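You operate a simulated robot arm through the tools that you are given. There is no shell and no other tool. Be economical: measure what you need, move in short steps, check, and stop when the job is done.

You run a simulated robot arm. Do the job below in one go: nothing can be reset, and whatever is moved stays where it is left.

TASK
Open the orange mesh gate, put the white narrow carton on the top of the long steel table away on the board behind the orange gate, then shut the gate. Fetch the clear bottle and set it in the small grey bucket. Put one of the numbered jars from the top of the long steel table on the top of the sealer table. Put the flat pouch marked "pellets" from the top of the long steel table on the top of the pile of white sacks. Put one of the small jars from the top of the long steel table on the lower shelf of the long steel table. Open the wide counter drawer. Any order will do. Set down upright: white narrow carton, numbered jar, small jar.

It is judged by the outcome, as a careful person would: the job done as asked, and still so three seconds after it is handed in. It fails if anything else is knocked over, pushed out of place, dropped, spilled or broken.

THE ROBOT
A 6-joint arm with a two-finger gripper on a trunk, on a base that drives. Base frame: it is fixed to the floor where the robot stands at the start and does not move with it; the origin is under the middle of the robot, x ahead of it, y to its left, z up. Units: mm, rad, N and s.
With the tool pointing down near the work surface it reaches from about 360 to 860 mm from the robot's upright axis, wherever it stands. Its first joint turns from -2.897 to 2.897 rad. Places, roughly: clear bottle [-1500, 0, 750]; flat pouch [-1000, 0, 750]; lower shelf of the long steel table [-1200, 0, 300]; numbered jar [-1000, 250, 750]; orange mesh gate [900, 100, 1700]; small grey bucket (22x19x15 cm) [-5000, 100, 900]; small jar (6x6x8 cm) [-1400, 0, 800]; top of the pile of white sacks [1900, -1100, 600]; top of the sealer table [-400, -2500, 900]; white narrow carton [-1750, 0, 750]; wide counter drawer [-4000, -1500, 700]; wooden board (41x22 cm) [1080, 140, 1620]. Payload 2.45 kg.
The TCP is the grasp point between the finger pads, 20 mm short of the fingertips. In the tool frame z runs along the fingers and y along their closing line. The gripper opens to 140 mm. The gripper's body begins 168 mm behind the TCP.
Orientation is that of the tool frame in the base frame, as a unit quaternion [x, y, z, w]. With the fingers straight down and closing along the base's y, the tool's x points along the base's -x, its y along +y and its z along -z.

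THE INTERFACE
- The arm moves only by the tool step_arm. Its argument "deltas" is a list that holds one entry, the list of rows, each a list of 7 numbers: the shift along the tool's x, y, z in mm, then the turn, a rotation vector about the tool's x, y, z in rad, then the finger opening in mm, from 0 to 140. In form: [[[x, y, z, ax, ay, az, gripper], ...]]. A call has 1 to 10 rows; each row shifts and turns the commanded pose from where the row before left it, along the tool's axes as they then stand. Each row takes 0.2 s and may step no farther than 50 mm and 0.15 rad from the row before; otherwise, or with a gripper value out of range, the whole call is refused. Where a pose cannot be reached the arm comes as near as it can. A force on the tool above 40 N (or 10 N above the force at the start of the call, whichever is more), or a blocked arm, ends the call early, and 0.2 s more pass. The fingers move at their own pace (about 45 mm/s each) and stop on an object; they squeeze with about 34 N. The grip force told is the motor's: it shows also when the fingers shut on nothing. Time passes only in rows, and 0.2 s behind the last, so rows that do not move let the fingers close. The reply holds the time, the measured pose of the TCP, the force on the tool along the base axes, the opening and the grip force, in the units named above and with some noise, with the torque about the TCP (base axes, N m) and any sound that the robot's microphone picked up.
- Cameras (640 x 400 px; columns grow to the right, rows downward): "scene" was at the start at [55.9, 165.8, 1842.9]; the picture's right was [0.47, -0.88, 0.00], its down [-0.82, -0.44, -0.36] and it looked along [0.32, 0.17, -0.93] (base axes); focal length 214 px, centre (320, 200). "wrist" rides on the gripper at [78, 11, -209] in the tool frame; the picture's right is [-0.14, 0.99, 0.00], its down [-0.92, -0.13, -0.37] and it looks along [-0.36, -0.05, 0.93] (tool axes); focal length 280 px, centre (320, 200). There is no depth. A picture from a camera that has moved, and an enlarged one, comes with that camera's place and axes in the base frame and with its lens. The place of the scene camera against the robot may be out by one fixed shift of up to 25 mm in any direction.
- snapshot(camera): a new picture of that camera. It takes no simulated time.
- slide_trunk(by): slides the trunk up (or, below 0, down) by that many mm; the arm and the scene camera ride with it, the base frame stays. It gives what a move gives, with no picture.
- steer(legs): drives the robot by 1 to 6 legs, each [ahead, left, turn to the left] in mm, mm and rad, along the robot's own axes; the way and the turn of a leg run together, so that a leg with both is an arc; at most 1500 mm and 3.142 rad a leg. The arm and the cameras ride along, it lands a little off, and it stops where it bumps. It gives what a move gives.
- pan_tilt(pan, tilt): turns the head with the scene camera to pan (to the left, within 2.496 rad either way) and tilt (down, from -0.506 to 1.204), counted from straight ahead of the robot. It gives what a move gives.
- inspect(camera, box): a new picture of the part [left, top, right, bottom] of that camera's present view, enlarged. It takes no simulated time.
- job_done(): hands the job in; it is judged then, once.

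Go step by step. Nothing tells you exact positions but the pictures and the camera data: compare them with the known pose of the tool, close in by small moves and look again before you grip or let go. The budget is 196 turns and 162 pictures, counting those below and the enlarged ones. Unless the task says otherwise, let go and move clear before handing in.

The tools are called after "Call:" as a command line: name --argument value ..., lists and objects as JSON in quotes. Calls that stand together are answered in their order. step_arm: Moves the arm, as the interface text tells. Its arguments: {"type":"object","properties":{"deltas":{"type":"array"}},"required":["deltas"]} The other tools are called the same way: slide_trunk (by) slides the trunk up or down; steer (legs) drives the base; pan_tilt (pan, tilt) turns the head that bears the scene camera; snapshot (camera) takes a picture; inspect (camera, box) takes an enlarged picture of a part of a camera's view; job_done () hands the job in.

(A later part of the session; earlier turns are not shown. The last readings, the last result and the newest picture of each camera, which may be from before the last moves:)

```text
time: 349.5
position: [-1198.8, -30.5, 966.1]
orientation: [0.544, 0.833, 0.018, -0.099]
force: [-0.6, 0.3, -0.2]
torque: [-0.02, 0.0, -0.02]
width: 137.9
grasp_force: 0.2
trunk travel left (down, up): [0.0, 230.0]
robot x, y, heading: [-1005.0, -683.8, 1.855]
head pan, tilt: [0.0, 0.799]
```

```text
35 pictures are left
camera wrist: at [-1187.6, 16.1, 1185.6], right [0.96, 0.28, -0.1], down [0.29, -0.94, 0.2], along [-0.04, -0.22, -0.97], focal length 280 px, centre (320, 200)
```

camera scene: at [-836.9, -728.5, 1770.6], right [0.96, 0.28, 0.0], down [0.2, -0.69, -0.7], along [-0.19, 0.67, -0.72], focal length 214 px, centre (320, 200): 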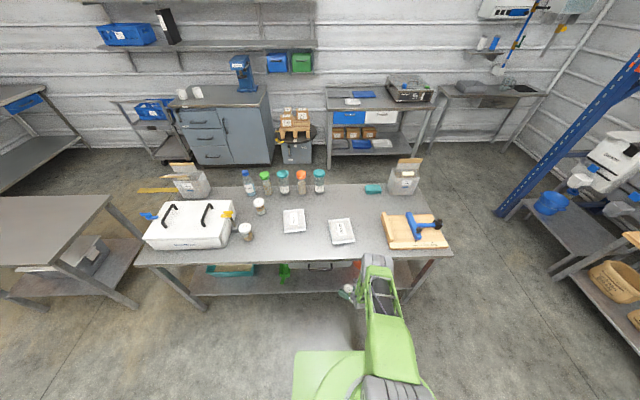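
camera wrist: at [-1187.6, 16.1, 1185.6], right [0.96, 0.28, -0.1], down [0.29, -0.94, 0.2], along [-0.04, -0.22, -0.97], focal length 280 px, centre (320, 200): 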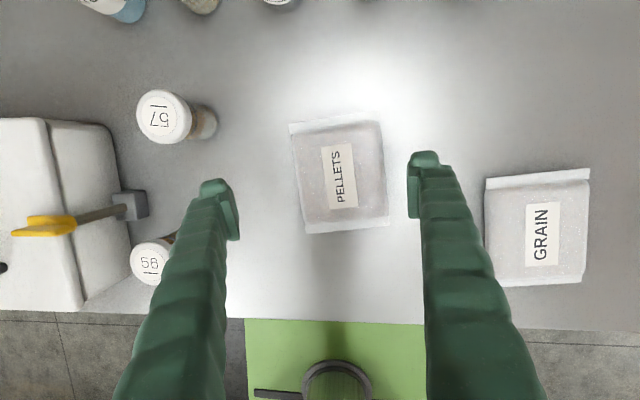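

Pouch long axis matches the tool. I'll level the fingers, centre, and descend part way.

Call:
step_arm --deltas '[[[0, 6, 0, -0.08, 0, 0, 139], [-6, 6, 30, 0, 0, 0, 139], [-6, 0, 35, 0, 0, 0, 139], [-6, 0, 35, 0, 0, 0, 139]]]'

Call:
snapshot --camera "wrist"

```text
time: 350.5
position: [-1187.3, -24.6, 863.9]
orientation: [0.549, 0.831, 0.051, -0.078]
force: [0.2, -0.3, 0.2]
torque: [0.01, -0.03, 0.01]
width: 138.8
grasp_force: 0.1
trunk travel left (down, up): [0.0, 230.0]
robot x, y, heading: [-1010.8, -680.3, 1.849]
head pan, tilt: [0.0, 0.799]
```

```text
34 pictures are left
camera wrist: at [-1192.0, 14.1, 1083.7], right [0.96, 0.27, -0.03], down [0.26, -0.95, 0.19], along [0.03, -0.19, -0.98], focal length 280 px, centre (320, 200)
```

wrist: 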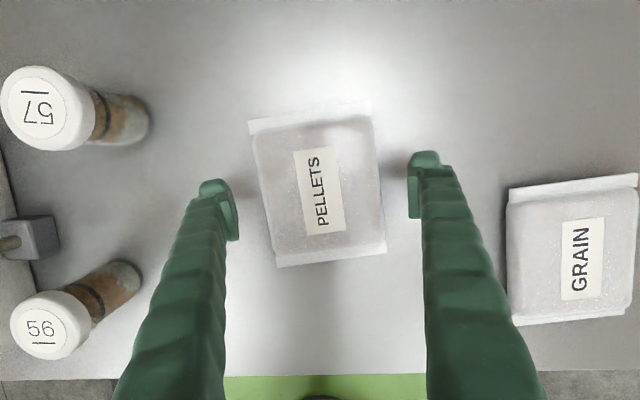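

Call:
step_arm --deltas '[[[-4, 0, 21, 0, 0, 0, 139], [-4, 0, 20, 0, 0, 0, 139], [0, 0, 0, 0, 0, 0, 70], [0, 0, 0, 0, 0, 0, 70], [0, 0, 0, 0, 0, 0, 70], [0, 0, 0, 0, 0, 0, 70]]]'

Call:
step_arm --deltas '[[[8, 0, -40, 0, 0, 0, 70], [8, 0, -40, 0, 0, 0, 70], [8, 0, -40, 0, 0, 0, 70]]]'

Call:
snapshot --camera "wrist"

```text
time: 351.9
position: [-1190.4, -20.9, 830.6]
orientation: [0.548, 0.83, 0.058, -0.084]
force: [-3.0, -3.1, 35.2]
torque: [-0.44, 0.29, -0.09]
width: 63.1
grasp_force: 9.3
trunk travel left (down, up): [0.0, 230.0]
robot x, y, heading: [-1007.3, -683.3, 1.851]
head pan, tilt: [0.0, 0.799]
stopped in row 6: the force on the tool passed its limit at 50 N (the readings are from after the stop); the commanded pose is now the measured one
```

```text
time: 352.7
position: [-1189.9, -21.3, 948.6]
orientation: [0.548, 0.831, 0.055, -0.081]
force: [-0.2, -0.1, -0.4]
torque: [0.02, 0.02, 0.03]
width: 69.9
grasp_force: 0.1
trunk travel left (down, up): [0.0, 230.0]
robot x, y, heading: [-1008.6, -682.8, 1.852]
head pan, tilt: [0.0, 0.799]
```

```text
33 pictures are left
camera wrist: at [-1193.4, 15.9, 1169.0], right [0.96, 0.27, -0.03], down [0.27, -0.95, 0.18], along [0.02, -0.18, -0.98], focal length 280 px, centre (320, 200)
```

wrist: 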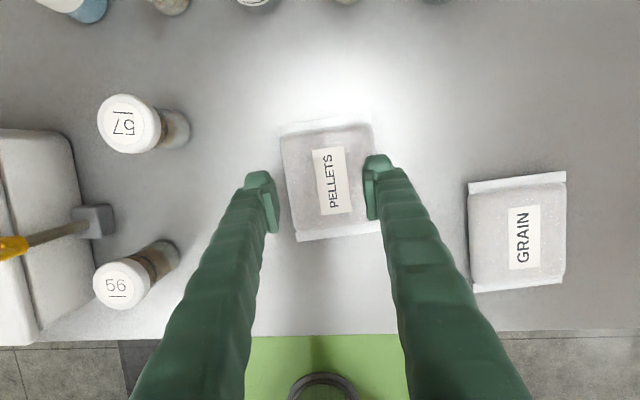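

The fingers rode up over the soft edge. I'll reopen, recentre (the pouch moved about 13 mm) and go right down to the table surface before closing.

Call:
step_arm --deltas '[[[-5, 6, 0, 0, 0, 0, 140], [-5, 6, 0, 0, 0, 0, 140], [0, 0, 0, 0, 0, 0, 140], [0, 0, 0, 0, 0, 0, 140], [-7, 0, 40, 0, 0, 0, 140], [-7, 0, 40, 0, 0, 0, 140], [-7, 0, 38, 0, 0, 0, 140]]]'

Call:
step_arm --deltas '[[[-1, 0, 5, 0, 0, 0, 140], [-1, 0, 5, 0, 0, 0, 140], [-1, 0, 5, 0, 0, 0, 140], [0, 0, 0, 0, 0, 0, 140]]]'

Call:
snapshot --camera "wrist"

```text
time: 354.3
position: [-1174.6, -23.8, 826.2]
orientation: [0.549, 0.83, 0.055, -0.081]
force: [-0.5, 0.3, 0.0]
torque: [-0.01, 0.02, -0.01]
width: 139.8
grasp_force: 0.1
trunk travel left (down, up): [0.0, 230.0]
robot x, y, heading: [-1011.3, -682.9, 1.854]
head pan, tilt: [0.0, 0.799]
```

```text
time: 355.3
position: [-1174.5, -23.8, 812.7]
orientation: [0.547, 0.831, 0.055, -0.082]
force: [0.4, -0.3, 0.7]
torque: [-0.01, -0.02, 0.02]
width: 139.8
grasp_force: 0.0
trunk travel left (down, up): [0.0, 230.0]
robot x, y, heading: [-1011.3, -681.9, 1.854]
head pan, tilt: [0.0, 0.799]
```

```text
32 pictures are left
camera wrist: at [-1179.0, 13.8, 1031.9], right [0.96, 0.27, -0.03], down [0.27, -0.95, 0.18], along [0.02, -0.18, -0.98], focal length 280 px, centre (320, 200)
```

wrist: 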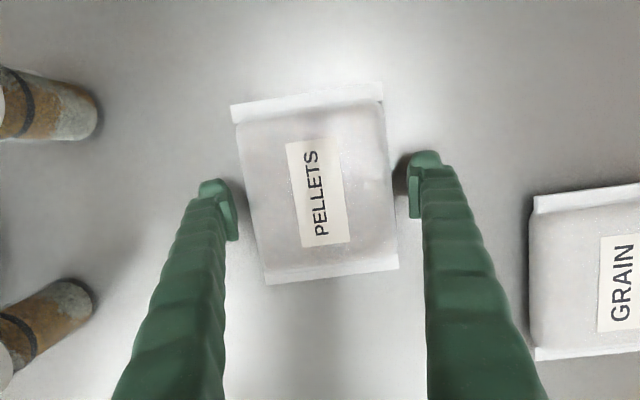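

Call:
step_arm --deltas '[[[-1, 0, 4, 0, 0, 0, 140], [0, 0, 0, 0, 0, 0, 140]]]'

Call:
step_arm --deltas '[[[-1, 0, 4, 0, 0, 0, 140], [0, 0, 0, 0, 0, 0, 140]]]'

```text
time: 355.9
position: [-1175.3, -25.2, 807.2]
orientation: [0.548, 0.83, 0.054, -0.082]
force: [-1.3, 0.4, 0.8]
torque: [0.04, -0.01, 0.02]
width: 140.2
grasp_force: 0.0
trunk travel left (down, up): [0.0, 230.0]
robot x, y, heading: [-1006.0, -680.1, 1.851]
head pan, tilt: [0.0, 0.799]
```

```text
time: 356.5
position: [-1175.7, -24.0, 803.5]
orientation: [0.547, 0.831, 0.055, -0.082]
force: [-0.6, -0.3, 0.6]
torque: [0.01, -0.01, -0.01]
width: 139.7
grasp_force: 0.0
trunk travel left (down, up): [0.0, 230.0]
robot x, y, heading: [-1008.8, -681.4, 1.851]
head pan, tilt: [0.0, 0.799]
```

Call:
step_arm --deltas '[[[-1, 0, 5, 0, 0, 0, 140], [0, 0, 0, 0, 0, 0, 140], [0, 0, 0, 0, 0, 0, 80], [0, 0, 0, 0, 0, 0, 80], [0, 0, 0, 0, 0, 0, 80], [0, 0, 0, 0, 0, 0, 80]]]'

```text
time: 357.9
position: [-1175.0, -24.6, 798.7]
orientation: [0.548, 0.831, 0.055, -0.081]
force: [-0.6, -0.7, 0.3]
torque: [-0.02, 0.01, 0.0]
width: 126.4
grasp_force: 34.1
trunk travel left (down, up): [0.0, 230.0]
robot x, y, heading: [-1005.7, -683.9, 1.851]
head pan, tilt: [0.0, 0.799]
```

Gripped at 126 mm. Lift and check.

Call:
step_arm --deltas '[[[7, 0, -38, 0, 0, 0, 80], [7, 0, -38, 0, 0, 0, 80], [7, 0, -38, 0, 0, 0, 80], [7, 0, -38, 0, 0, 0, 80]]]'

Call:
snapshot --camera "wrist"

```text
time: 358.9
position: [-1173.6, -25.2, 952.5]
orientation: [0.548, 0.831, 0.055, -0.081]
force: [-0.4, -0.1, -4.0]
torque: [0.04, 0.01, -0.03]
width: 126.2
grasp_force: 34.2
trunk travel left (down, up): [0.0, 230.0]
robot x, y, heading: [-1008.7, -678.9, 1.846]
head pan, tilt: [0.0, 0.799]
```

```text
31 pictures are left
camera wrist: at [-1178.1, 11.7, 1173.2], right [0.96, 0.27, -0.03], down [0.27, -0.95, 0.18], along [0.02, -0.18, -0.98], focal length 280 px, centre (320, 200)
```

wrist: 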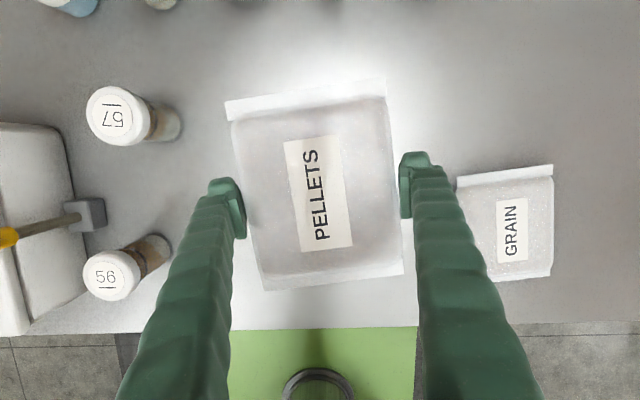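

The pouch is held. I'll raise it and drive around to the south of the plain sack pile.

Call:
slide_trunk --by 150

Call:
steer --legs '[[-200, 0, 0], [-23, -1349, 0], [-1334, -190, 0], [-635, -1016, 0]]'

Call:
snapshot --camera "scene"

```text
time: 360.6
position: [-1174.4, -25.3, 1101.2]
orientation: [0.547, 0.831, 0.054, -0.081]
force: [-0.2, 0.4, -3.9]
torque: [0.03, -0.03, 0.01]
width: 126.4
grasp_force: 34.3
trunk travel left (down, up): [-150.0, 80.0]
robot x, y, heading: [-1008.7, -684.7, 1.854]
head pan, tilt: [0.0, 0.799]
```

```text
time: 389.0
position: [1881.9, -1445.8, 1101.9]
orientation: [0.552, 0.828, 0.055, -0.081]
force: [0.8, 0.3, -3.5]
torque: [-0.01, 0.02, -0.02]
width: 123.6
grasp_force: 33.8
trunk travel left (down, up): [-150.0, 80.0]
robot x, y, heading: [2038.6, -2105.9, 1.844]
head pan, tilt: [0.0, 0.799]
```

```text
30 pictures are left
camera scene: at [1877.1, -2054.6, 1920.6], right [0.96, 0.27, 0.0], down [0.19, -0.69, -0.7], along [-0.19, 0.67, -0.72], focal length 214 px, centre (320, 200)
```

scene: 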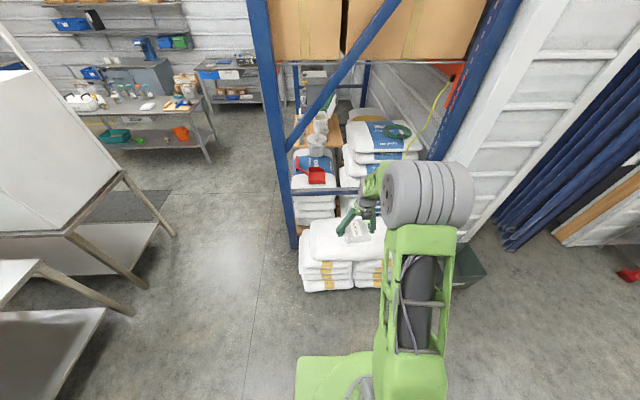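

The plain white pile is straight ahead. Moving over it.

Call:
steer --legs '[[0, -45, 0], [300, 0, 0]]'

Call:
snapshot --camera "wrist"

Call:
snapshot --camera "scene"

```text
time: 391.7
position: [1844.2, -1145.0, 1102.0]
orientation: [0.553, 0.828, 0.054, -0.081]
force: [-0.1, 0.9, -4.0]
torque: [-0.07, 0.01, -0.01]
width: 123.6
grasp_force: 34.6
trunk travel left (down, up): [-150.0, 80.0]
robot x, y, heading: [2004.7, -1805.6, 1.842]
head pan, tilt: [0.0, 0.799]
```

```text
29 pictures are left
camera wrist: at [1840.9, -1107.9, 1322.0], right [0.97, 0.26, -0.03], down [0.26, -0.95, 0.18], along [0.02, -0.18, -0.98], focal length 280 px, centre (320, 200)
```

wrist: 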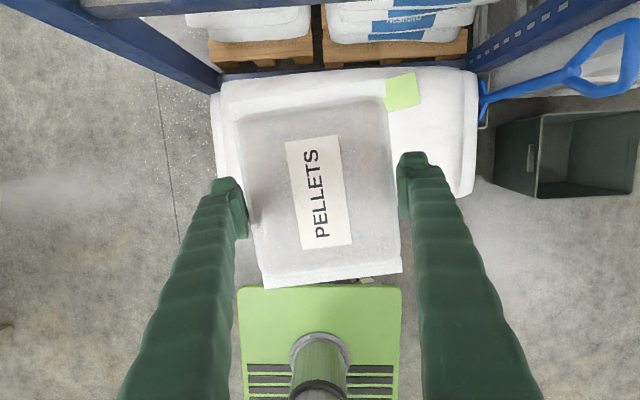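

```text
28 pictures are left
camera scene: at [1840.1, -1754.0, 1920.5], right [0.96, 0.27, 0.0], down [0.19, -0.69, -0.7], along [-0.19, 0.67, -0.72], focal length 214 px, centre (320, 200)
```

scene: 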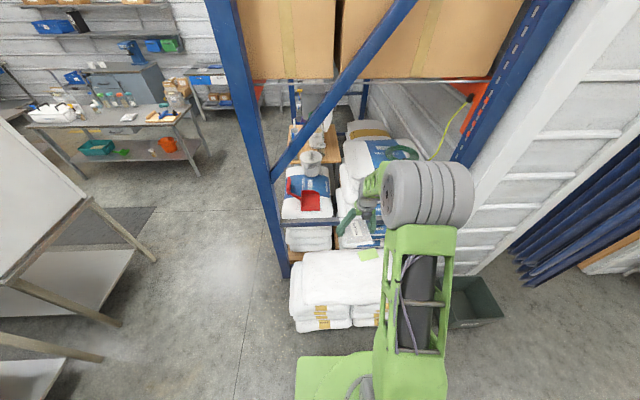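

The pile's top centre is roughly (1875, −1065). I'll shift there and lower.

Call:
steer --legs '[[55, -45, 0]]'

Call:
slide_trunk --by -150

Call:
step_arm --deltas '[[[-7.5, 0, 39.5, 0, 0, 0, 80], [-7.5, 0, 39.5, 0, 0, 0, 80], [-7.5, 0, 39.5, 0, 0, 0, 80], [-7.5, 0, 39.5, 0, 0, 0, 80], [-5.6, 0, 29.5, 0, 0, 0, 80]]]'

Call:
snapshot --camera "wrist"

Call:
inspect --camera "scene" --box '[270, 190, 430, 340]'

```text
time: 392.8
position: [1872.6, -1080.0, 1101.5]
orientation: [0.552, 0.828, 0.054, -0.081]
force: [-0.4, -0.4, -4.2]
torque: [-0.06, 0.05, 0.03]
width: 123.3
grasp_force: 33.9
trunk travel left (down, up): [-150.0, 80.0]
robot x, y, heading: [2031.6, -1741.6, 1.844]
head pan, tilt: [0.0, 0.799]
```

```text
time: 394.5
position: [1873.7, -1081.4, 952.5]
orientation: [0.552, 0.828, 0.055, -0.081]
force: [-0.2, -0.8, -3.1]
torque: [-0.01, 0.01, 0.0]
width: 123.1
grasp_force: 34.1
trunk travel left (down, up): [0.0, 230.0]
robot x, y, heading: [2031.5, -1742.4, 1.839]
head pan, tilt: [0.0, 0.799]
```

```text
time: 395.7
position: [1872.2, -1077.6, 761.3]
orientation: [0.552, 0.828, 0.056, -0.082]
force: [0.7, -1.2, -4.0]
torque: [-0.01, -0.04, 0.0]
width: 122.9
grasp_force: 33.9
trunk travel left (down, up): [0.0, 230.0]
robot x, y, heading: [2033.8, -1736.4, 1.844]
head pan, tilt: [0.0, 0.799]
```

```text
27 pictures are left
camera wrist: at [1868.8, -1040.7, 981.9], right [0.97, 0.26, -0.03], down [0.26, -0.95, 0.18], along [0.02, -0.18, -0.98], focal length 280 px, centre (320, 200)
```

wrist: 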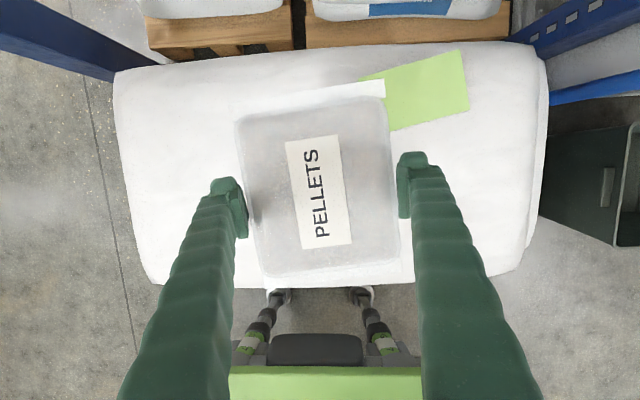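

```text
2.67 times, centred on (350, 265) of scene
camera zoom: at [1868.5, -1689.7, 1770.5], right [0.96, 0.27, 0.0], down [0.19, -0.69, -0.7], along [-0.19, 0.67, -0.72], focal length 572 px, centre (240, 27)
```

zoom: 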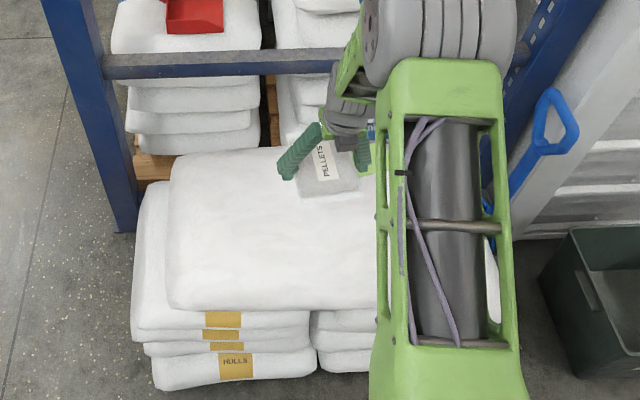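

The pile top is at z≈568 and the pouch is centred over it. Lowering the rest.

Call:
step_arm --deltas '[[[-7.5, 0, 39.5, 0, 0, 0, 80], [-7.5, 0, 39.5, 0, 0, 0, 80], [-7.5, 0, 39.5, 0, 0, 0, 80], [-5.6, 0, 29.5, 0, 0, 0, 80]]]'

Call:
step_arm --deltas '[[[-1.5, 0, 8, 0, 0, 0, 80], [-1, 0, 6, 0, 0, 0, 80], [0, 0, 0, 0, 0, 0, 80]]]'

```text
time: 396.7
position: [1871.0, -1075.8, 621.9]
orientation: [0.552, 0.828, 0.055, -0.082]
force: [1.7, -1.3, 6.7]
torque: [-0.26, 0.04, 0.03]
width: 124.4
grasp_force: 34.0
trunk travel left (down, up): [0.0, 230.0]
robot x, y, heading: [2030.7, -1739.0, 1.843]
head pan, tilt: [0.0, 0.799]
stopped in row 4: the force on the tool passed its limit at 56 N (the readings are from after the stop); the commanded pose is now the measured one
```

```text
time: 397.1
position: [1870.7, -1074.2, 621.8]
orientation: [0.552, 0.827, 0.057, -0.084]
force: [0.2, -2.5, 23.0]
torque: [-1.45, -0.27, -0.02]
width: 124.4
grasp_force: 34.1
trunk travel left (down, up): [0.0, 230.0]
robot x, y, heading: [2029.6, -1739.1, 1.838]
head pan, tilt: [0.0, 0.799]
stopped in row 1: the force on the tool passed its limit at 47 N (the readings are from after the stop); the commanded pose is now the measured one
```

Contact with the sack at z≈622. I'll open and lift off.

Call:
step_arm --deltas '[[[0.5, 0, -2, 0, 0, 0, 140], [0, 0, 0, 0, 0, 0, 140], [0, 0, 0, 0, 0, 0, 140]]]'

Call:
step_arm --deltas '[[[7.5, 0, -38, 0, 0, 0, 140], [7.5, 0, -38, 0, 0, 0, 140], [7.5, 0, -38, 0, 0, 0, 140], [7.5, 0, -38, 0, 0, 0, 140], [7.5, 0, -38, 0, 0, 0, 140], [7.5, 0, -38, 0, 0, 0, 140], [7.5, 0, -38, 0, 0, 0, 140]]]'

Call:
snapshot --camera "wrist"

```text
time: 397.9
position: [1872.1, -1075.4, 620.9]
orientation: [0.552, 0.828, 0.056, -0.083]
force: [-0.1, 0.2, 0.8]
torque: [0.02, -0.02, -0.02]
width: 140.0
grasp_force: 0.2
trunk travel left (down, up): [0.0, 230.0]
robot x, y, heading: [2029.7, -1736.7, 1.847]
head pan, tilt: [0.0, 0.799]
```

```text
time: 399.5
position: [1870.8, -1077.0, 892.6]
orientation: [0.552, 0.828, 0.056, -0.084]
force: [0.5, 0.5, -0.8]
torque: [-0.02, 0.02, 0.0]
width: 140.0
grasp_force: 0.1
trunk travel left (down, up): [0.0, 230.0]
robot x, y, heading: [2032.6, -1739.2, 1.847]
head pan, tilt: [0.0, 0.799]
```

```text
25 pictures are left
camera wrist: at [1868.8, -1039.8, 1113.4], right [0.97, 0.26, -0.03], down [0.26, -0.95, 0.18], along [0.02, -0.18, -0.98], focal length 280 px, centre (320, 200)
```

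wrist: 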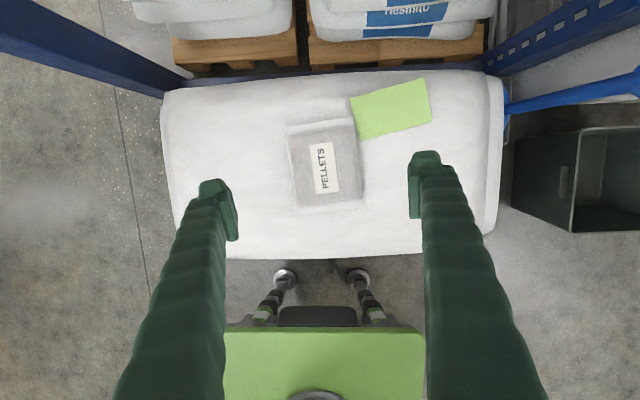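

The pouch lies on the pile. Now back to the sealer table for the dark jar: raise, make the tool vertical, turn and drive.

Call:
step_arm --deltas '[[[0, 0, -20, 0, -0.1, 0, 92], [0, 0, -20, 0, -0.1, 0, 92]]]'

Call:
slide_trunk --by 200

Call:
steer --legs '[[0, 0, 1.556], [1200, -83, 0]]'

Call:
snapshot --camera "wrist"

```text
time: 400.1
position: [1874.2, -1081.6, 932.1]
orientation: [0.555, 0.832, 0.0, 0.001]
force: [0.0, 0.0, 0.1]
torque: [0.02, -0.01, 0.02]
width: 92.1
grasp_force: 0.0
trunk travel left (down, up): [0.0, 230.0]
robot x, y, heading: [2032.4, -1739.1, 1.844]
head pan, tilt: [0.0, 0.799]
```

```text
time: 402.3
position: [1874.9, -1081.9, 1132.5]
orientation: [0.555, 0.832, 0.001, 0.001]
force: [0.5, 0.1, 0.1]
torque: [0.0, -0.01, 0.01]
width: 92.1
grasp_force: 0.1
trunk travel left (down, up): [-200.0, 30.0]
robot x, y, heading: [2029.4, -1740.4, 1.838]
head pan, tilt: [0.0, 0.799]
```

```text
time: 412.2
position: [191.2, -2123.4, 1131.5]
orientation: [-0.192, 0.981, 0.001, -0.001]
force: [-0.2, -0.1, -0.5]
torque: [0.04, -0.01, 0.02]
width: 91.9
grasp_force: 0.1
trunk travel left (down, up): [-200.0, 30.0]
robot x, y, heading: [851.8, -1973.3, -2.881]
head pan, tilt: [0.0, 0.799]
```

```text
24 pictures are left
camera wrist: at [115.5, -2141.7, 1341.1], right [-0.25, 0.97, 0.0], down [0.9, 0.23, 0.37], along [0.36, 0.09, -0.93], focal length 280 px, centre (320, 200)
```

wrist: 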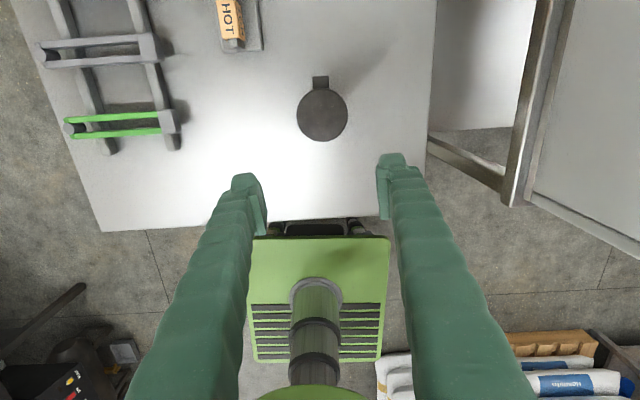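

Call:
step_arm --deltas '[[[25, 5, 0, 0, 0, 0, 92], [24, 4, 20, 0, 0, 0, 92], [0, 0, 45, 0, 0, 0, 92], [0, 0, 45, 0, 0, 0, 92], [0, 0, 43, 0, 0, 0, 92], [0, 0, 43, 0, 0, 0, 92], [0, 0, 0, 0, 0, 0, 25], [0, 0, 0, 0, 0, 0, 25], [0, 0, 0, 0, 0, 0, 25], [0, 0, 0, 0, 0, 0, 25]]]'

Call:
step_arm --deltas '[[[0, 0, 0, 0, 0, 0, 25], [0, 0, -40, 0, 0, 0, 25], [0, 0, -40, 0, 0, 0, 25], [0, 0, -40, 0, 0, 0, 25], [0, 0, -40, 0, 0, 0, 25]]]'

Call:
snapshot --camera "wrist"

```text
time: 414.4
position: [142.8, -2132.1, 936.4]
orientation: [-0.192, 0.981, 0.001, -0.001]
force: [0.3, 0.1, 1.3]
torque: [-0.01, 0.05, 0.02]
width: 56.5
grasp_force: 33.9
trunk travel left (down, up): [-200.0, 30.0]
robot x, y, heading: [851.7, -1971.4, -2.88]
head pan, tilt: [0.0, 0.799]
```

```text
time: 415.6
position: [143.8, -2132.0, 1096.8]
orientation: [-0.191, 0.982, 0.001, -0.001]
force: [-0.1, -0.4, -1.5]
torque: [0.04, -0.02, 0.02]
width: 56.8
grasp_force: 34.0
trunk travel left (down, up): [-200.0, 30.0]
robot x, y, heading: [850.7, -1973.5, -2.881]
head pan, tilt: [0.0, 0.799]
```

```text
23 pictures are left
camera wrist: at [67.9, -2151.9, 1306.2], right [-0.25, 0.97, 0.0], down [0.9, 0.23, 0.37], along [0.36, 0.09, -0.93], focal length 280 px, centre (320, 200)
```

wrist: 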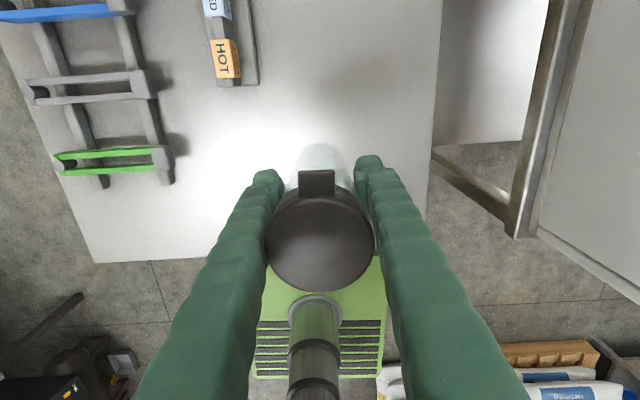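

The dark jar is held again. Driving it back to the north side of the long table.

Call:
steer --legs '[[-100, 0, 0], [0, 0, 1.58], [-951, 38, 0], [-854, -408, 0], [-1413, 391, 0]]'

```text
time: 436.6
position: [299.3, 467.6, 1096.7]
orientation: [0.826, -0.564, -0.001, 0.0]
force: [-0.2, 1.4, -1.5]
torque: [0.0, 0.01, -0.03]
width: 56.1
grasp_force: 34.3
trunk travel left (down, up): [-200.0, 30.0]
robot x, y, heading: [145.4, 1181.4, -1.321]
head pan, tilt: [0.0, 0.799]
```

Call:
steer --legs '[[-149, -1319, 0]]'

Call:
snapshot --camera "wrist"

```text
time: 448.4
position: [-1022.7, 281.7, 1096.4]
orientation: [0.826, -0.564, -0.001, 0.001]
force: [0.3, 0.0, -1.0]
torque: [0.02, -0.01, -0.02]
width: 55.9
grasp_force: 33.8
trunk travel left (down, up): [-200.0, 30.0]
robot x, y, heading: [-1175.1, 992.1, -1.321]
head pan, tilt: [0.0, 0.799]
```

```text
22 pictures are left
camera wrist: at [-1003.6, 206.2, 1305.8], right [-0.97, -0.23, 0.0], down [-0.22, 0.9, 0.37], along [-0.09, 0.36, -0.93], focal length 280 px, centre (320, 200)
```

wrist: 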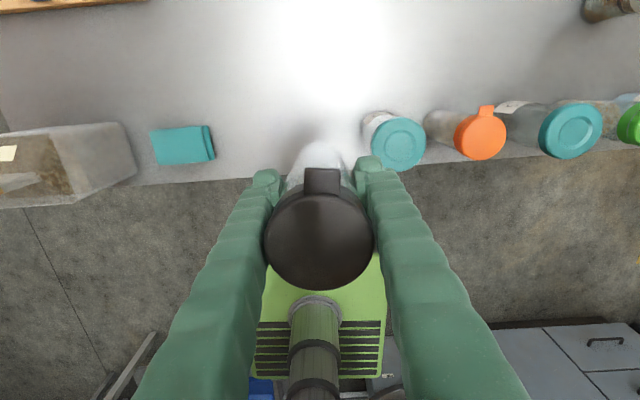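

Call:
slide_trunk --by -200

Call:
step_arm --deltas '[[[-5, 0, 15, 0, 0, 0, 25], [0, 0, 15, 0, 0, 0, 25], [0, 0, 8, 0, 0, 0, 25], [0, 0, 4, 0, 0, 0, 25]]]'

Call:
step_arm --deltas '[[[0, 0, 4, 0, 0, 0, 25], [0, 0, 4, 0, 0, 0, 25], [0, 0, 0, 0, 0, 0, 25]]]'

```text
time: 450.6
position: [-1022.2, 282.8, 897.2]
orientation: [0.826, -0.563, 0.0, 0.001]
force: [0.7, 0.6, -0.6]
torque: [0.02, 0.01, -0.02]
width: 55.9
grasp_force: 33.7
trunk travel left (down, up): [0.0, 230.0]
robot x, y, heading: [-1175.0, 990.1, -1.319]
head pan, tilt: [0.0, 0.799]
```

```text
time: 451.6
position: [-1023.5, 287.0, 856.0]
orientation: [0.826, -0.564, 0.001, 0.002]
force: [-1.2, 2.2, 10.7]
torque: [0.23, 0.02, 0.04]
width: 56.1
grasp_force: 34.3
trunk travel left (down, up): [0.0, 230.0]
robot x, y, heading: [-1178.4, 997.6, -1.318]
head pan, tilt: [0.0, 0.799]
```

```text
time: 452.4
position: [-1024.8, 287.4, 850.1]
orientation: [0.826, -0.563, 0.003, 0.003]
force: [1.6, -3.0, 33.1]
torque: [-0.17, -0.06, 0.08]
width: 56.1
grasp_force: 34.3
trunk travel left (down, up): [0.0, 230.0]
robot x, y, heading: [-1175.0, 994.7, -1.323]
head pan, tilt: [0.0, 0.799]
```

Jar stands at its old place. Release, rise, and go over to teal 72.

Call:
step_arm --deltas '[[[0, 0, -4, 0, 0, 0, 56], [0, 0, 0, 0, 0, 0, 76], [0, 0, 0, 0, 0, 0, 76], [0, 0, -40, 0, 0, 0, 76], [0, 0, -40, 0, 0, 0, 76], [0, 0, -40, 0, 0, 0, 76], [0, 0, -40, 0, 0, 0, 100], [0, 35, 0, 0, 0, 0, 100], [0, 35, 0, 0, 0, 0, 100], [2, 33, 0, 0, 0, 0, 100]]]'

Call:
snapshot --camera "wrist"

```text
time: 454.6
position: [-1119.6, 247.5, 1010.4]
orientation: [0.826, -0.564, -0.001, 0.001]
force: [0.1, 0.6, 0.2]
torque: [-0.03, -0.06, -0.02]
width: 99.9
grasp_force: 0.1
trunk travel left (down, up): [0.0, 230.0]
robot x, y, heading: [-1177.4, 994.4, -1.32]
head pan, tilt: [0.0, 0.799]
```

```text
21 pictures are left
camera wrist: at [-1100.5, 170.9, 1220.3], right [-0.97, -0.23, 0.0], down [-0.22, 0.9, 0.37], along [-0.09, 0.36, -0.93], focal length 280 px, centre (320, 200)
```

wrist: 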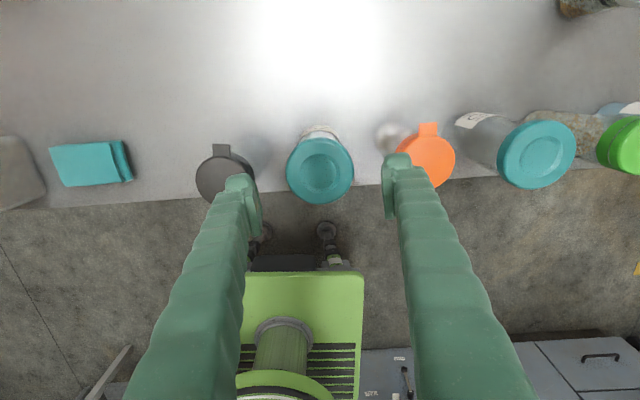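

Call:
step_arm --deltas '[[[5, 0, 0, 0, 0, 0, 80], [0, 0, 0, 0, 0, 0, 80], [0, 0, 37, 0, 0, 0, 80], [0, 0, 36, 0, 0, 0, 80], [0, 0, 36, 0, 0, 0, 80], [0, 0, 36, 0, 0, 0, 80], [0, 0, 0, 0, 0, 0, 25], [0, 0, 0, 0, 0, 0, 25], [0, 0, 0, 0, 0, 0, 25]]]'

Call:
step_arm --deltas '[[[0, 0, 0, 0, 0, 0, 25], [0, 0, -40, 0, 0, 0, 25], [0, 0, -40, 0, 0, 0, 25], [0, 0, -40, 0, 0, 0, 25], [0, 0, -40, 0, 0, 0, 25]]]'

Call:
slide_trunk --by 150

Call:
snapshot --camera "wrist"

```text
time: 456.6
position: [-1117.1, 244.1, 866.1]
orientation: [0.826, -0.564, -0.001, 0.001]
force: [-0.6, -0.4, -2.5]
torque: [0.0, 0.03, -0.01]
width: 65.8
grasp_force: 34.3
trunk travel left (down, up): [0.0, 230.0]
robot x, y, heading: [-1176.7, 988.0, -1.321]
head pan, tilt: [0.0, 0.799]
```

```text
time: 457.8
position: [-1116.3, 243.5, 1026.9]
orientation: [0.826, -0.564, 0.0, 0.002]
force: [0.1, 0.2, -2.6]
torque: [-0.02, 0.0, -0.01]
width: 65.8
grasp_force: 33.5
trunk travel left (down, up): [0.0, 230.0]
robot x, y, heading: [-1175.0, 995.3, -1.319]
head pan, tilt: [0.0, 0.799]
```

```text
time: 459.5
position: [-1117.0, 243.2, 1176.2]
orientation: [0.826, -0.563, 0.0, 0.0]
force: [-0.6, -1.2, -3.0]
torque: [-0.02, 0.02, 0.01]
width: 65.4
grasp_force: 34.0
trunk travel left (down, up): [-150.0, 80.0]
robot x, y, heading: [-1173.0, 990.8, -1.317]
head pan, tilt: [0.0, 0.799]
```

```text
20 pictures are left
camera wrist: at [-1097.7, 166.5, 1384.9], right [-0.97, -0.23, 0.0], down [-0.22, 0.9, 0.37], along [-0.09, 0.36, -0.93], focal length 280 px, centre (320, 200)
```

wrist: 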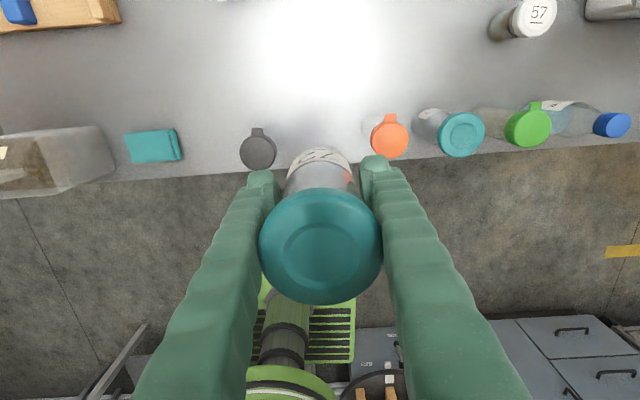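

Teal 72 is in hand and the dark jar stands in its place. Driving to the sealer table.

Call:
steer --legs '[[147, 1325, 0], [1425, -402, 0], [856, 424, 0], [1071, 0, 0], [0, 0, -1.56]]'

```text
time: 491.8
position: [296.2, -2114.4, 1175.9]
orientation: [-0.199, 0.98, 0.002, 0.0]
force: [0.5, 1.7, -3.5]
torque: [-0.01, 0.0, -0.02]
width: 64.4
grasp_force: 34.1
trunk travel left (down, up): [-150.0, 80.0]
robot x, y, heading: [1045.3, -2037.7, -2.858]
head pan, tilt: [0.0, 0.799]
```

Call:
steer --legs '[[145, -25, 0]]'

Call:
slide_trunk --by -150

Call:
snapshot --camera "wrist"

```text
time: 493.2
position: [149.3, -2131.6, 1175.1]
orientation: [-0.199, 0.98, 0.001, 0.002]
force: [-0.4, 1.1, -2.3]
torque: [-0.03, -0.04, -0.05]
width: 64.6
grasp_force: 33.7
trunk travel left (down, up): [-150.0, 80.0]
robot x, y, heading: [895.7, -2050.2, -2.87]
head pan, tilt: [0.0, 0.799]
```

```text
time: 494.9
position: [150.6, -2131.4, 1026.1]
orientation: [-0.199, 0.98, 0.001, -0.001]
force: [-0.5, 0.5, -2.1]
torque: [-0.03, 0.0, -0.01]
width: 64.3
grasp_force: 33.9
trunk travel left (down, up): [0.0, 230.0]
robot x, y, heading: [899.5, -2054.5, -2.864]
head pan, tilt: [0.0, 0.799]
```

```text
19 pictures are left
camera wrist: at [75.0, -2150.7, 1235.4], right [-0.26, 0.97, 0.0], down [0.9, 0.24, 0.37], along [0.36, 0.1, -0.93], focal length 280 px, centre (320, 200)
```

wrist: 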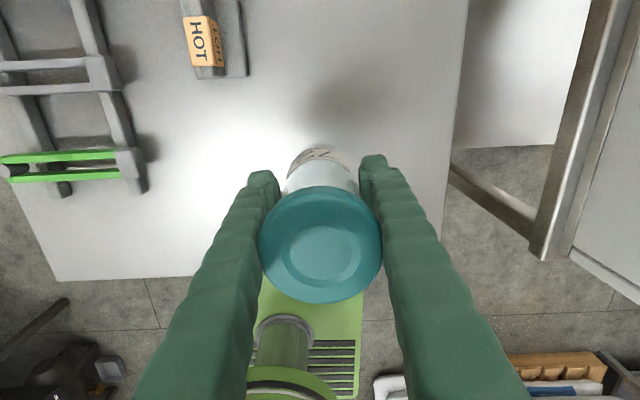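

Call:
step_arm --deltas '[[[0, 0, 22, 0, 0, 0, 25], [0, 0, 22, 0, 0, 0, 25], [0, 0, 18, 0, 0, 0, 25], [0, 0, 5, 0, 0, 0, 25]]]'

Call:
step_arm --deltas '[[[0, 0, 4, 0, 0, 0, 25], [0, 0, 4, 0, 0, 0, 25], [0, 0, 0, 0, 0, 0, 25]]]'

```text
time: 495.9
position: [150.6, -2130.4, 958.9]
orientation: [-0.2, 0.98, 0.001, 0.0]
force: [-0.2, 0.7, -1.9]
torque: [0.0, 0.03, -0.03]
width: 64.5
grasp_force: 34.0
trunk travel left (down, up): [0.0, 230.0]
robot x, y, heading: [898.6, -2049.0, -2.862]
head pan, tilt: [0.0, 0.799]
```

```text
time: 496.8
position: [150.9, -2131.3, 950.4]
orientation: [-0.199, 0.98, 0.001, -0.001]
force: [-0.7, 0.2, -2.3]
torque: [0.04, 0.01, 0.0]
width: 64.3
grasp_force: 34.5
trunk travel left (down, up): [0.0, 230.0]
robot x, y, heading: [900.4, -2051.7, -2.86]
head pan, tilt: [0.0, 0.799]
```

Call:
step_arm --deltas '[[[0, 0, 4, 0, 0, 0, 25], [0, 0, 4, 0, 0, 0, 25], [0, 0, 0, 0, 0, 0, 25]]]'

Call:
step_arm --deltas '[[[0, 0, 3, 0, 0, 0, 25], [0, 0, 3, 0, 0, 0, 25], [0, 0, 0, 0, 0, 0, 25]]]'

```text
time: 497.6
position: [151.1, -2129.8, 947.0]
orientation: [-0.199, 0.98, 0.001, -0.002]
force: [3.4, 0.0, 25.6]
torque: [0.12, -0.66, -0.07]
width: 64.3
grasp_force: 33.8
trunk travel left (down, up): [0.0, 230.0]
robot x, y, heading: [898.4, -2054.2, -2.87]
head pan, tilt: [0.0, 0.799]
```

```text
time: 498.0
position: [147.7, -2129.7, 945.2]
orientation: [-0.198, 0.98, 0.002, -0.006]
force: [0.9, -1.3, 12.8]
torque: [-0.11, -0.42, 0.03]
width: 64.3
grasp_force: 34.2
trunk travel left (down, up): [0.0, 230.0]
robot x, y, heading: [895.9, -2047.1, -2.865]
head pan, tilt: [0.0, 0.799]
stopped in row 2: the force on the tool passed its limit at 42 N (the readings are from after the stop); the commanded pose is now the measured one
```

On the table. Release and rise.

Call:
step_arm --deltas '[[[0, 0, -2, 0, 0, 0, 64], [0, 0, 0, 0, 0, 0, 80], [0, 0, 0, 0, 0, 0, 95], [0, 0, 0, 0, 0, 0, 95], [0, 0, -40, 0, 0, 0, 95], [0, 0, -40, 0, 0, 0, 95], [0, 0, -40, 0, 0, 0, 95], [0, 0, -40, 0, 0, 0, 95], [0, 0, -40, 0, 0, 0, 95]]]'

Call:
snapshot --camera "wrist"

```text
time: 500.0
position: [150.0, -2130.8, 1145.5]
orientation: [-0.199, 0.98, 0.001, -0.004]
force: [0.2, 1.0, 0.7]
torque: [0.0, -0.01, 0.01]
width: 95.3
grasp_force: 0.0
trunk travel left (down, up): [0.0, 230.0]
robot x, y, heading: [902.2, -2052.9, -2.868]
head pan, tilt: [0.0, 0.799]
```

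```text
18 pictures are left
camera wrist: at [76.0, -2151.0, 1355.8], right [-0.26, 0.97, 0.0], down [0.9, 0.24, 0.36], along [0.35, 0.1, -0.93], focal length 280 px, centre (320, 200)
```

wrist: 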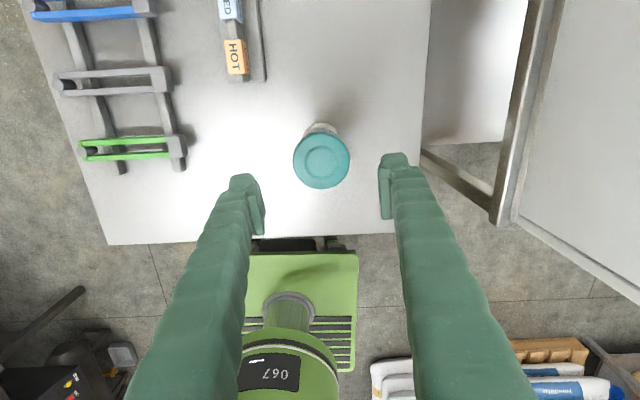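

Teal 72 stands on the sealer table. Now the clear bottle: driving back to the north side.

Call:
steer --legs '[[-100, 0, 0], [0, 0, 1.545], [-1036, -6, 0], [-856, -424, 0], [-1425, 402, 0]]'

Call:
steer --legs '[[-67, -871, 0], [-67, -871, 0]]'

Call:
snapshot --camera "wrist"

```text
time: 521.5
position: [197.6, 455.0, 1145.5]
orientation: [0.826, -0.563, 0.002, 0.003]
force: [0.3, 0.6, -0.4]
torque: [-0.01, -0.02, 0.01]
width: 95.1
grasp_force: 0.2
trunk travel left (down, up): [0.0, 230.0]
robot x, y, heading: [135.9, 1206.0, -1.322]
head pan, tilt: [0.0, 0.799]
```

```text
time: 537.1
position: [-1530.1, 161.0, 1145.4]
orientation: [0.824, -0.566, 0.003, 0.004]
force: [-1.1, 0.3, -1.2]
torque: [-0.01, 0.01, 0.02]
width: 95.0
grasp_force: 0.0
trunk travel left (down, up): [0.0, 230.0]
robot x, y, heading: [-1583.4, 910.6, -1.327]
head pan, tilt: [0.0, 0.799]
```

```text
17 pictures are left
camera wrist: at [-1510.9, 85.7, 1355.4], right [-0.97, -0.23, 0.0], down [-0.21, 0.91, 0.36], along [-0.08, 0.35, -0.93], focal length 280 px, centre (320, 200)
```

wrist: 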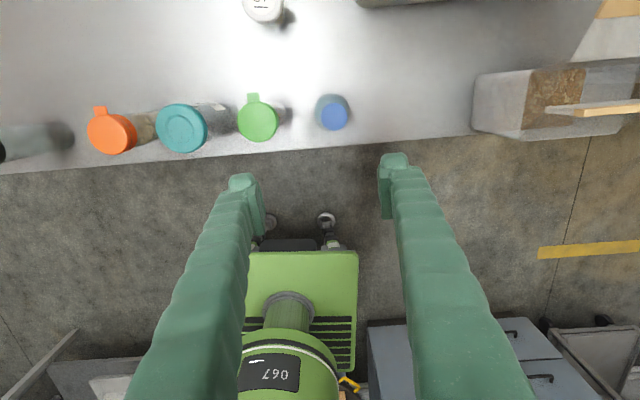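

Call:
step_arm --deltas '[[[23, 13, 0, 0, 0, 0, 84], [22, 12, 20, 0, 0, 0, 84], [0, 0, 44, 0, 0, 0, 84], [0, 0, 44, 0, 0, 0, 84], [0, 0, 44, 0, 0, 0, 84], [0, 0, 44, 0, 0, 0, 84]]]'

Call:
snapshot --camera "wrist"

```text
time: 538.5
position: [-1536.6, 109.3, 947.7]
orientation: [0.825, -0.566, 0.002, 0.003]
force: [-0.8, 1.0, 0.1]
torque: [0.04, 0.03, -0.01]
width: 83.9
grasp_force: 0.0
trunk travel left (down, up): [0.0, 230.0]
robot x, y, heading: [-1584.3, 911.3, -1.33]
head pan, tilt: [0.0, 0.799]
```

```text
16 pictures are left
camera wrist: at [-1518.1, 33.0, 1158.2], right [-0.97, -0.23, 0.0], down [-0.21, 0.91, 0.36], along [-0.08, 0.35, -0.93], focal length 280 px, centre (320, 200)
```

wrist: 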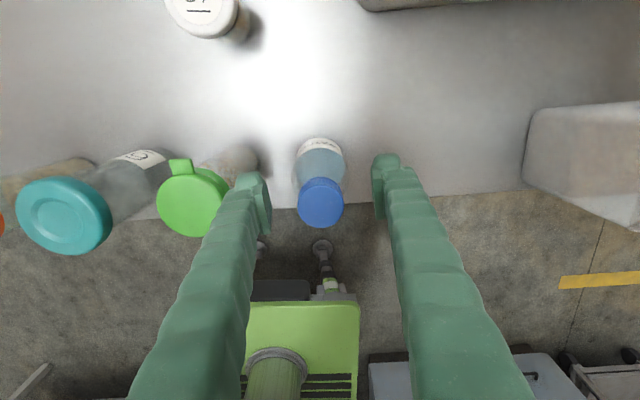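

Call:
step_arm --deltas '[[[0, 0, 27, 0, 0, 0, 84], [0, 0, 27, 0, 0, 0, 84], [0, 0, 26, 0, 0, 0, 84], [0, 0, 0, 0, 0, 0, 20], [0, 0, 0, 0, 0, 0, 20], [0, 0, 0, 0, 0, 0, 20], [0, 0, 0, 0, 0, 0, 20]]]'

Call:
step_arm --deltas '[[[0, 0, -40, 0, 0, 0, 20], [0, 0, -40, 0, 0, 0, 20], [0, 0, -40, 0, 0, 0, 20], [0, 0, -40, 0, 0, 0, 20]]]'

Call:
slide_trunk --by 200

Call:
pan_tilt --pan -1.5 --tilt 0.35

Call:
snapshot --camera "scene"

```text
time: 540.1
position: [-1537.1, 107.7, 870.4]
orientation: [0.825, -0.565, 0.002, 0.003]
force: [0.8, 1.0, 0.7]
torque: [0.07, 0.04, -0.02]
width: 59.7
grasp_force: 34.1
trunk travel left (down, up): [0.0, 230.0]
robot x, y, heading: [-1583.1, 910.3, -1.328]
head pan, tilt: [0.0, 0.799]
```

```text
time: 541.1
position: [-1536.4, 107.7, 1030.2]
orientation: [0.825, -0.566, 0.002, 0.003]
force: [-0.2, -0.4, -3.5]
torque: [-0.01, -0.01, -0.03]
width: 59.7
grasp_force: 34.2
trunk travel left (down, up): [0.0, 230.0]
robot x, y, heading: [-1583.6, 915.0, -1.326]
head pan, tilt: [0.0, 0.799]
```

```text
time: 543.3
position: [-1536.4, 109.5, 1229.6]
orientation: [0.825, -0.566, 0.002, 0.003]
force: [0.7, 0.0, -1.7]
torque: [0.01, 0.01, 0.01]
width: 59.4
grasp_force: 33.7
trunk travel left (down, up): [-200.0, 30.0]
robot x, y, heading: [-1583.5, 912.9, -1.329]
head pan, tilt: [0.0, 0.799]
```

```text
time: 544.9
position: [-1536.1, 108.2, 1229.3]
orientation: [0.824, -0.566, 0.002, 0.004]
force: [-0.2, 0.1, -3.5]
torque: [0.0, 0.01, -0.01]
width: 59.4
grasp_force: 34.3
trunk travel left (down, up): [-200.0, 30.0]
robot x, y, heading: [-1584.0, 911.0, -1.324]
head pan, tilt: [-1.499, 0.351]
```

```text
15 pictures are left
camera scene: at [-1538.0, 905.9, 2010.2], right [-0.31, 0.95, 0.0], down [0.33, 0.11, -0.94], along [-0.89, -0.29, -0.34], focal length 214 px, centre (320, 200)
```

scene: 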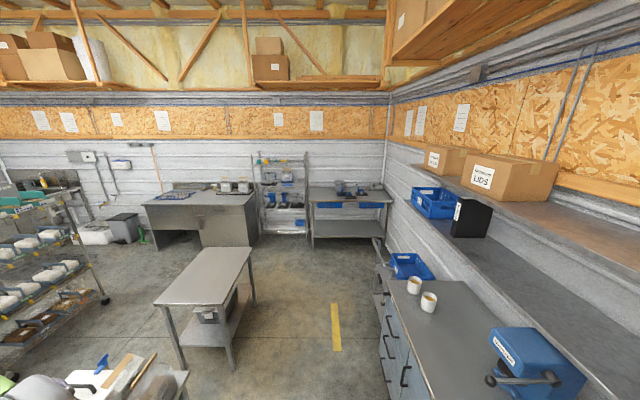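

Call:
inspect --camera "scene" --box '[140, 165, 400, 265]'

```text
2.46 times, centred on (270, 215) of scene
camera zoom: at [-1538.0, 905.9, 2010.2], right [-0.31, 0.95, 0.0], down [0.33, 0.11, -0.94], along [-0.89, -0.29, -0.34], focal length 528 px, centre (443, 163)
```

zoom: 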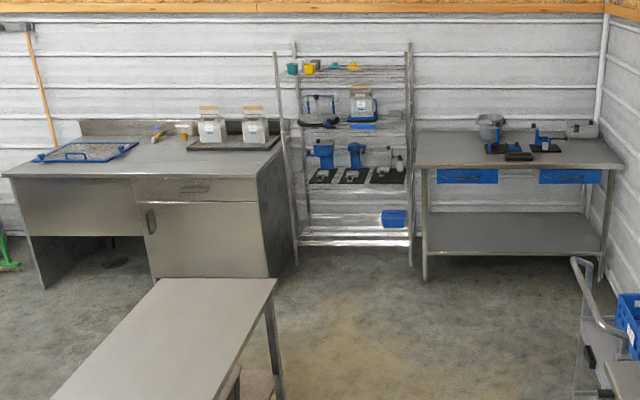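

The grey bucket seems to be on the blue-drawer table to the west, and the wide drawer is on the counter beside it. I'll turn and drive there.

Call:
steer --legs '[[0, 0, -1.528], [1440, -10, 0], [800, -60, 0]]'

Call:
pan_tilt --pan 0.0 --tilt 0.6

Call:
snapshot --camera "scene"

```text
time: 559.8
position: [-4575.9, 325.8, 1228.8]
orientation: [-0.193, 0.981, 0.0, -0.004]
force: [0.6, -0.5, -2.9]
torque: [-0.01, -0.03, 0.01]
width: 59.3
grasp_force: 34.1
trunk travel left (down, up): [-200.0, 30.0]
robot x, y, heading: [-3773.9, 392.4, -2.875]
head pan, tilt: [-1.499, 0.351]
```

```text
time: 561.4
position: [-4574.6, 325.2, 1229.0]
orientation: [-0.193, 0.981, 0.0, -0.003]
force: [0.6, 0.2, -3.8]
torque: [0.01, 0.01, -0.01]
width: 59.4
grasp_force: 34.1
trunk travel left (down, up): [-200.0, 30.0]
robot x, y, heading: [-3775.0, 393.8, -2.877]
head pan, tilt: [0.0, 0.6]
```

```text
13 pictures are left
camera scene: at [-3834.8, 230.5, 1987.5], right [-0.26, 0.96, 0.0], down [0.55, 0.15, -0.83], along [-0.8, -0.22, -0.56], focal length 214 px, centre (320, 200)
```

scene: 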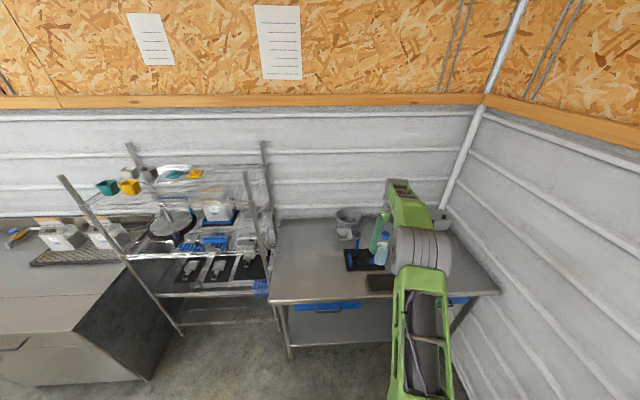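

Call:
inspect --camera "scene" --box '[290, 190, 430, 290]'

```text
4.00 times, centred on (360, 240) of scene
camera zoom: at [-3834.8, 230.5, 1987.5], right [-0.26, 0.96, 0.0], down [0.55, 0.15, -0.83], along [-0.8, -0.22, -0.56], focal length 858 px, centre (160, 40)
```

zoom: 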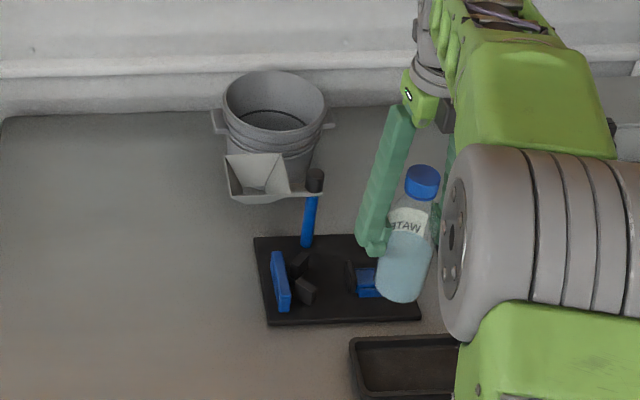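

The bucket stands behind a small blue stand. I'll approach with the bottle held high, shifting the arm left, then look down with the wrist camera.

Call:
steer --legs '[[400, 0, 0]]'

Call:
step_arm --deltas '[[[5, -43, 0, 0, 0, 0, 20], [5, -43, 0, 0, 0, 0, 20]]]'

Call:
snapshot --camera "wrist"

```text
time: 563.9
position: [-4958.9, 220.2, 1228.2]
orientation: [-0.193, 0.981, 0.001, -0.002]
force: [-0.6, 0.4, -3.0]
torque: [0.02, -0.01, 0.03]
width: 59.2
grasp_force: 33.9
trunk travel left (down, up): [-200.0, 30.0]
robot x, y, heading: [-4156.4, 287.6, -2.87]
head pan, tilt: [0.0, 0.6]
```

```text
time: 564.5
position: [-4935.5, 136.0, 1230.9]
orientation: [-0.193, 0.981, 0.001, -0.003]
force: [-0.4, 0.0, -2.3]
torque: [0.01, 0.02, 0.05]
width: 59.2
grasp_force: 34.5
trunk travel left (down, up): [-200.0, 30.0]
robot x, y, heading: [-4157.4, 286.5, -2.876]
head pan, tilt: [0.0, 0.6]
```

```text
11 pictures are left
camera wrist: at [-5009.9, 117.2, 1440.5], right [-0.25, 0.97, 0.0], down [0.9, 0.23, 0.36], along [0.35, 0.09, -0.93], focal length 280 px, centre (320, 200)
```

wrist: 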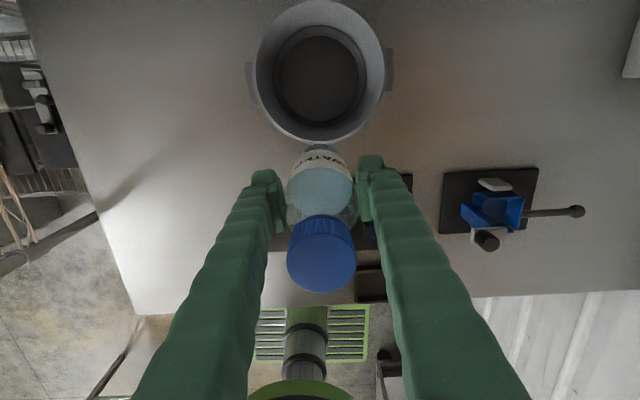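

The bucket centre is at about (−5035, 111) with its rim near z≈1000. I'll move over it.

Call:
steer --legs '[[85, 0, 0]]'

Call:
step_arm --deltas '[[[17, 2, 0, 0, 0, 0, 20], [0, 0, 0, 0, 0, 0, 20]]]'

Call:
inspect --camera "scene" --box '[280, 180, 440, 300]'

```text
time: 565.7
position: [-5014.4, 112.7, 1230.2]
orientation: [-0.196, 0.981, 0.002, -0.004]
force: [0.1, -0.3, -2.0]
torque: [0.01, 0.07, 0.03]
width: 59.4
grasp_force: 34.0
trunk travel left (down, up): [-200.0, 30.0]
robot x, y, heading: [-4237.4, 265.9, -2.868]
head pan, tilt: [0.0, 0.6]
stopped in leg 1: the robot was blocked; the commanded pose is now the measured one
```

```text
time: 566.3
position: [-5031.7, 106.9, 1230.8]
orientation: [-0.196, 0.981, 0.001, -0.002]
force: [0.3, 0.2, -2.2]
torque: [-0.03, 0.05, 0.04]
width: 59.2
grasp_force: 33.8
trunk travel left (down, up): [-200.0, 30.0]
robot x, y, heading: [-4238.5, 266.2, -2.865]
head pan, tilt: [0.0, 0.6]
```

```text
3.33 times, centred on (360, 240) of scene
camera zoom: at [-4298.4, 104.8, 1987.5], right [-0.27, 0.96, 0.0], down [0.54, 0.15, -0.83], along [-0.79, -0.22, -0.56], focal length 715 px, centre (187, 67)
```

zoom: 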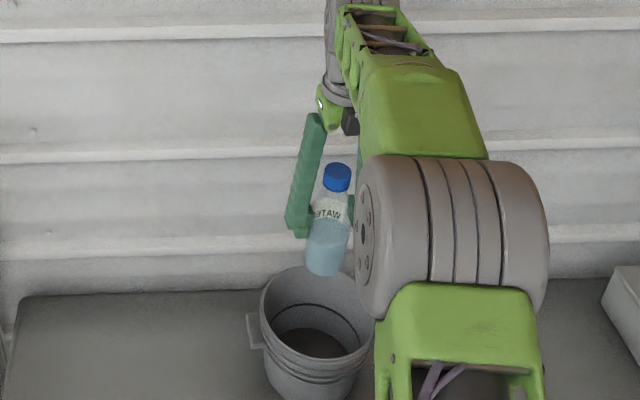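

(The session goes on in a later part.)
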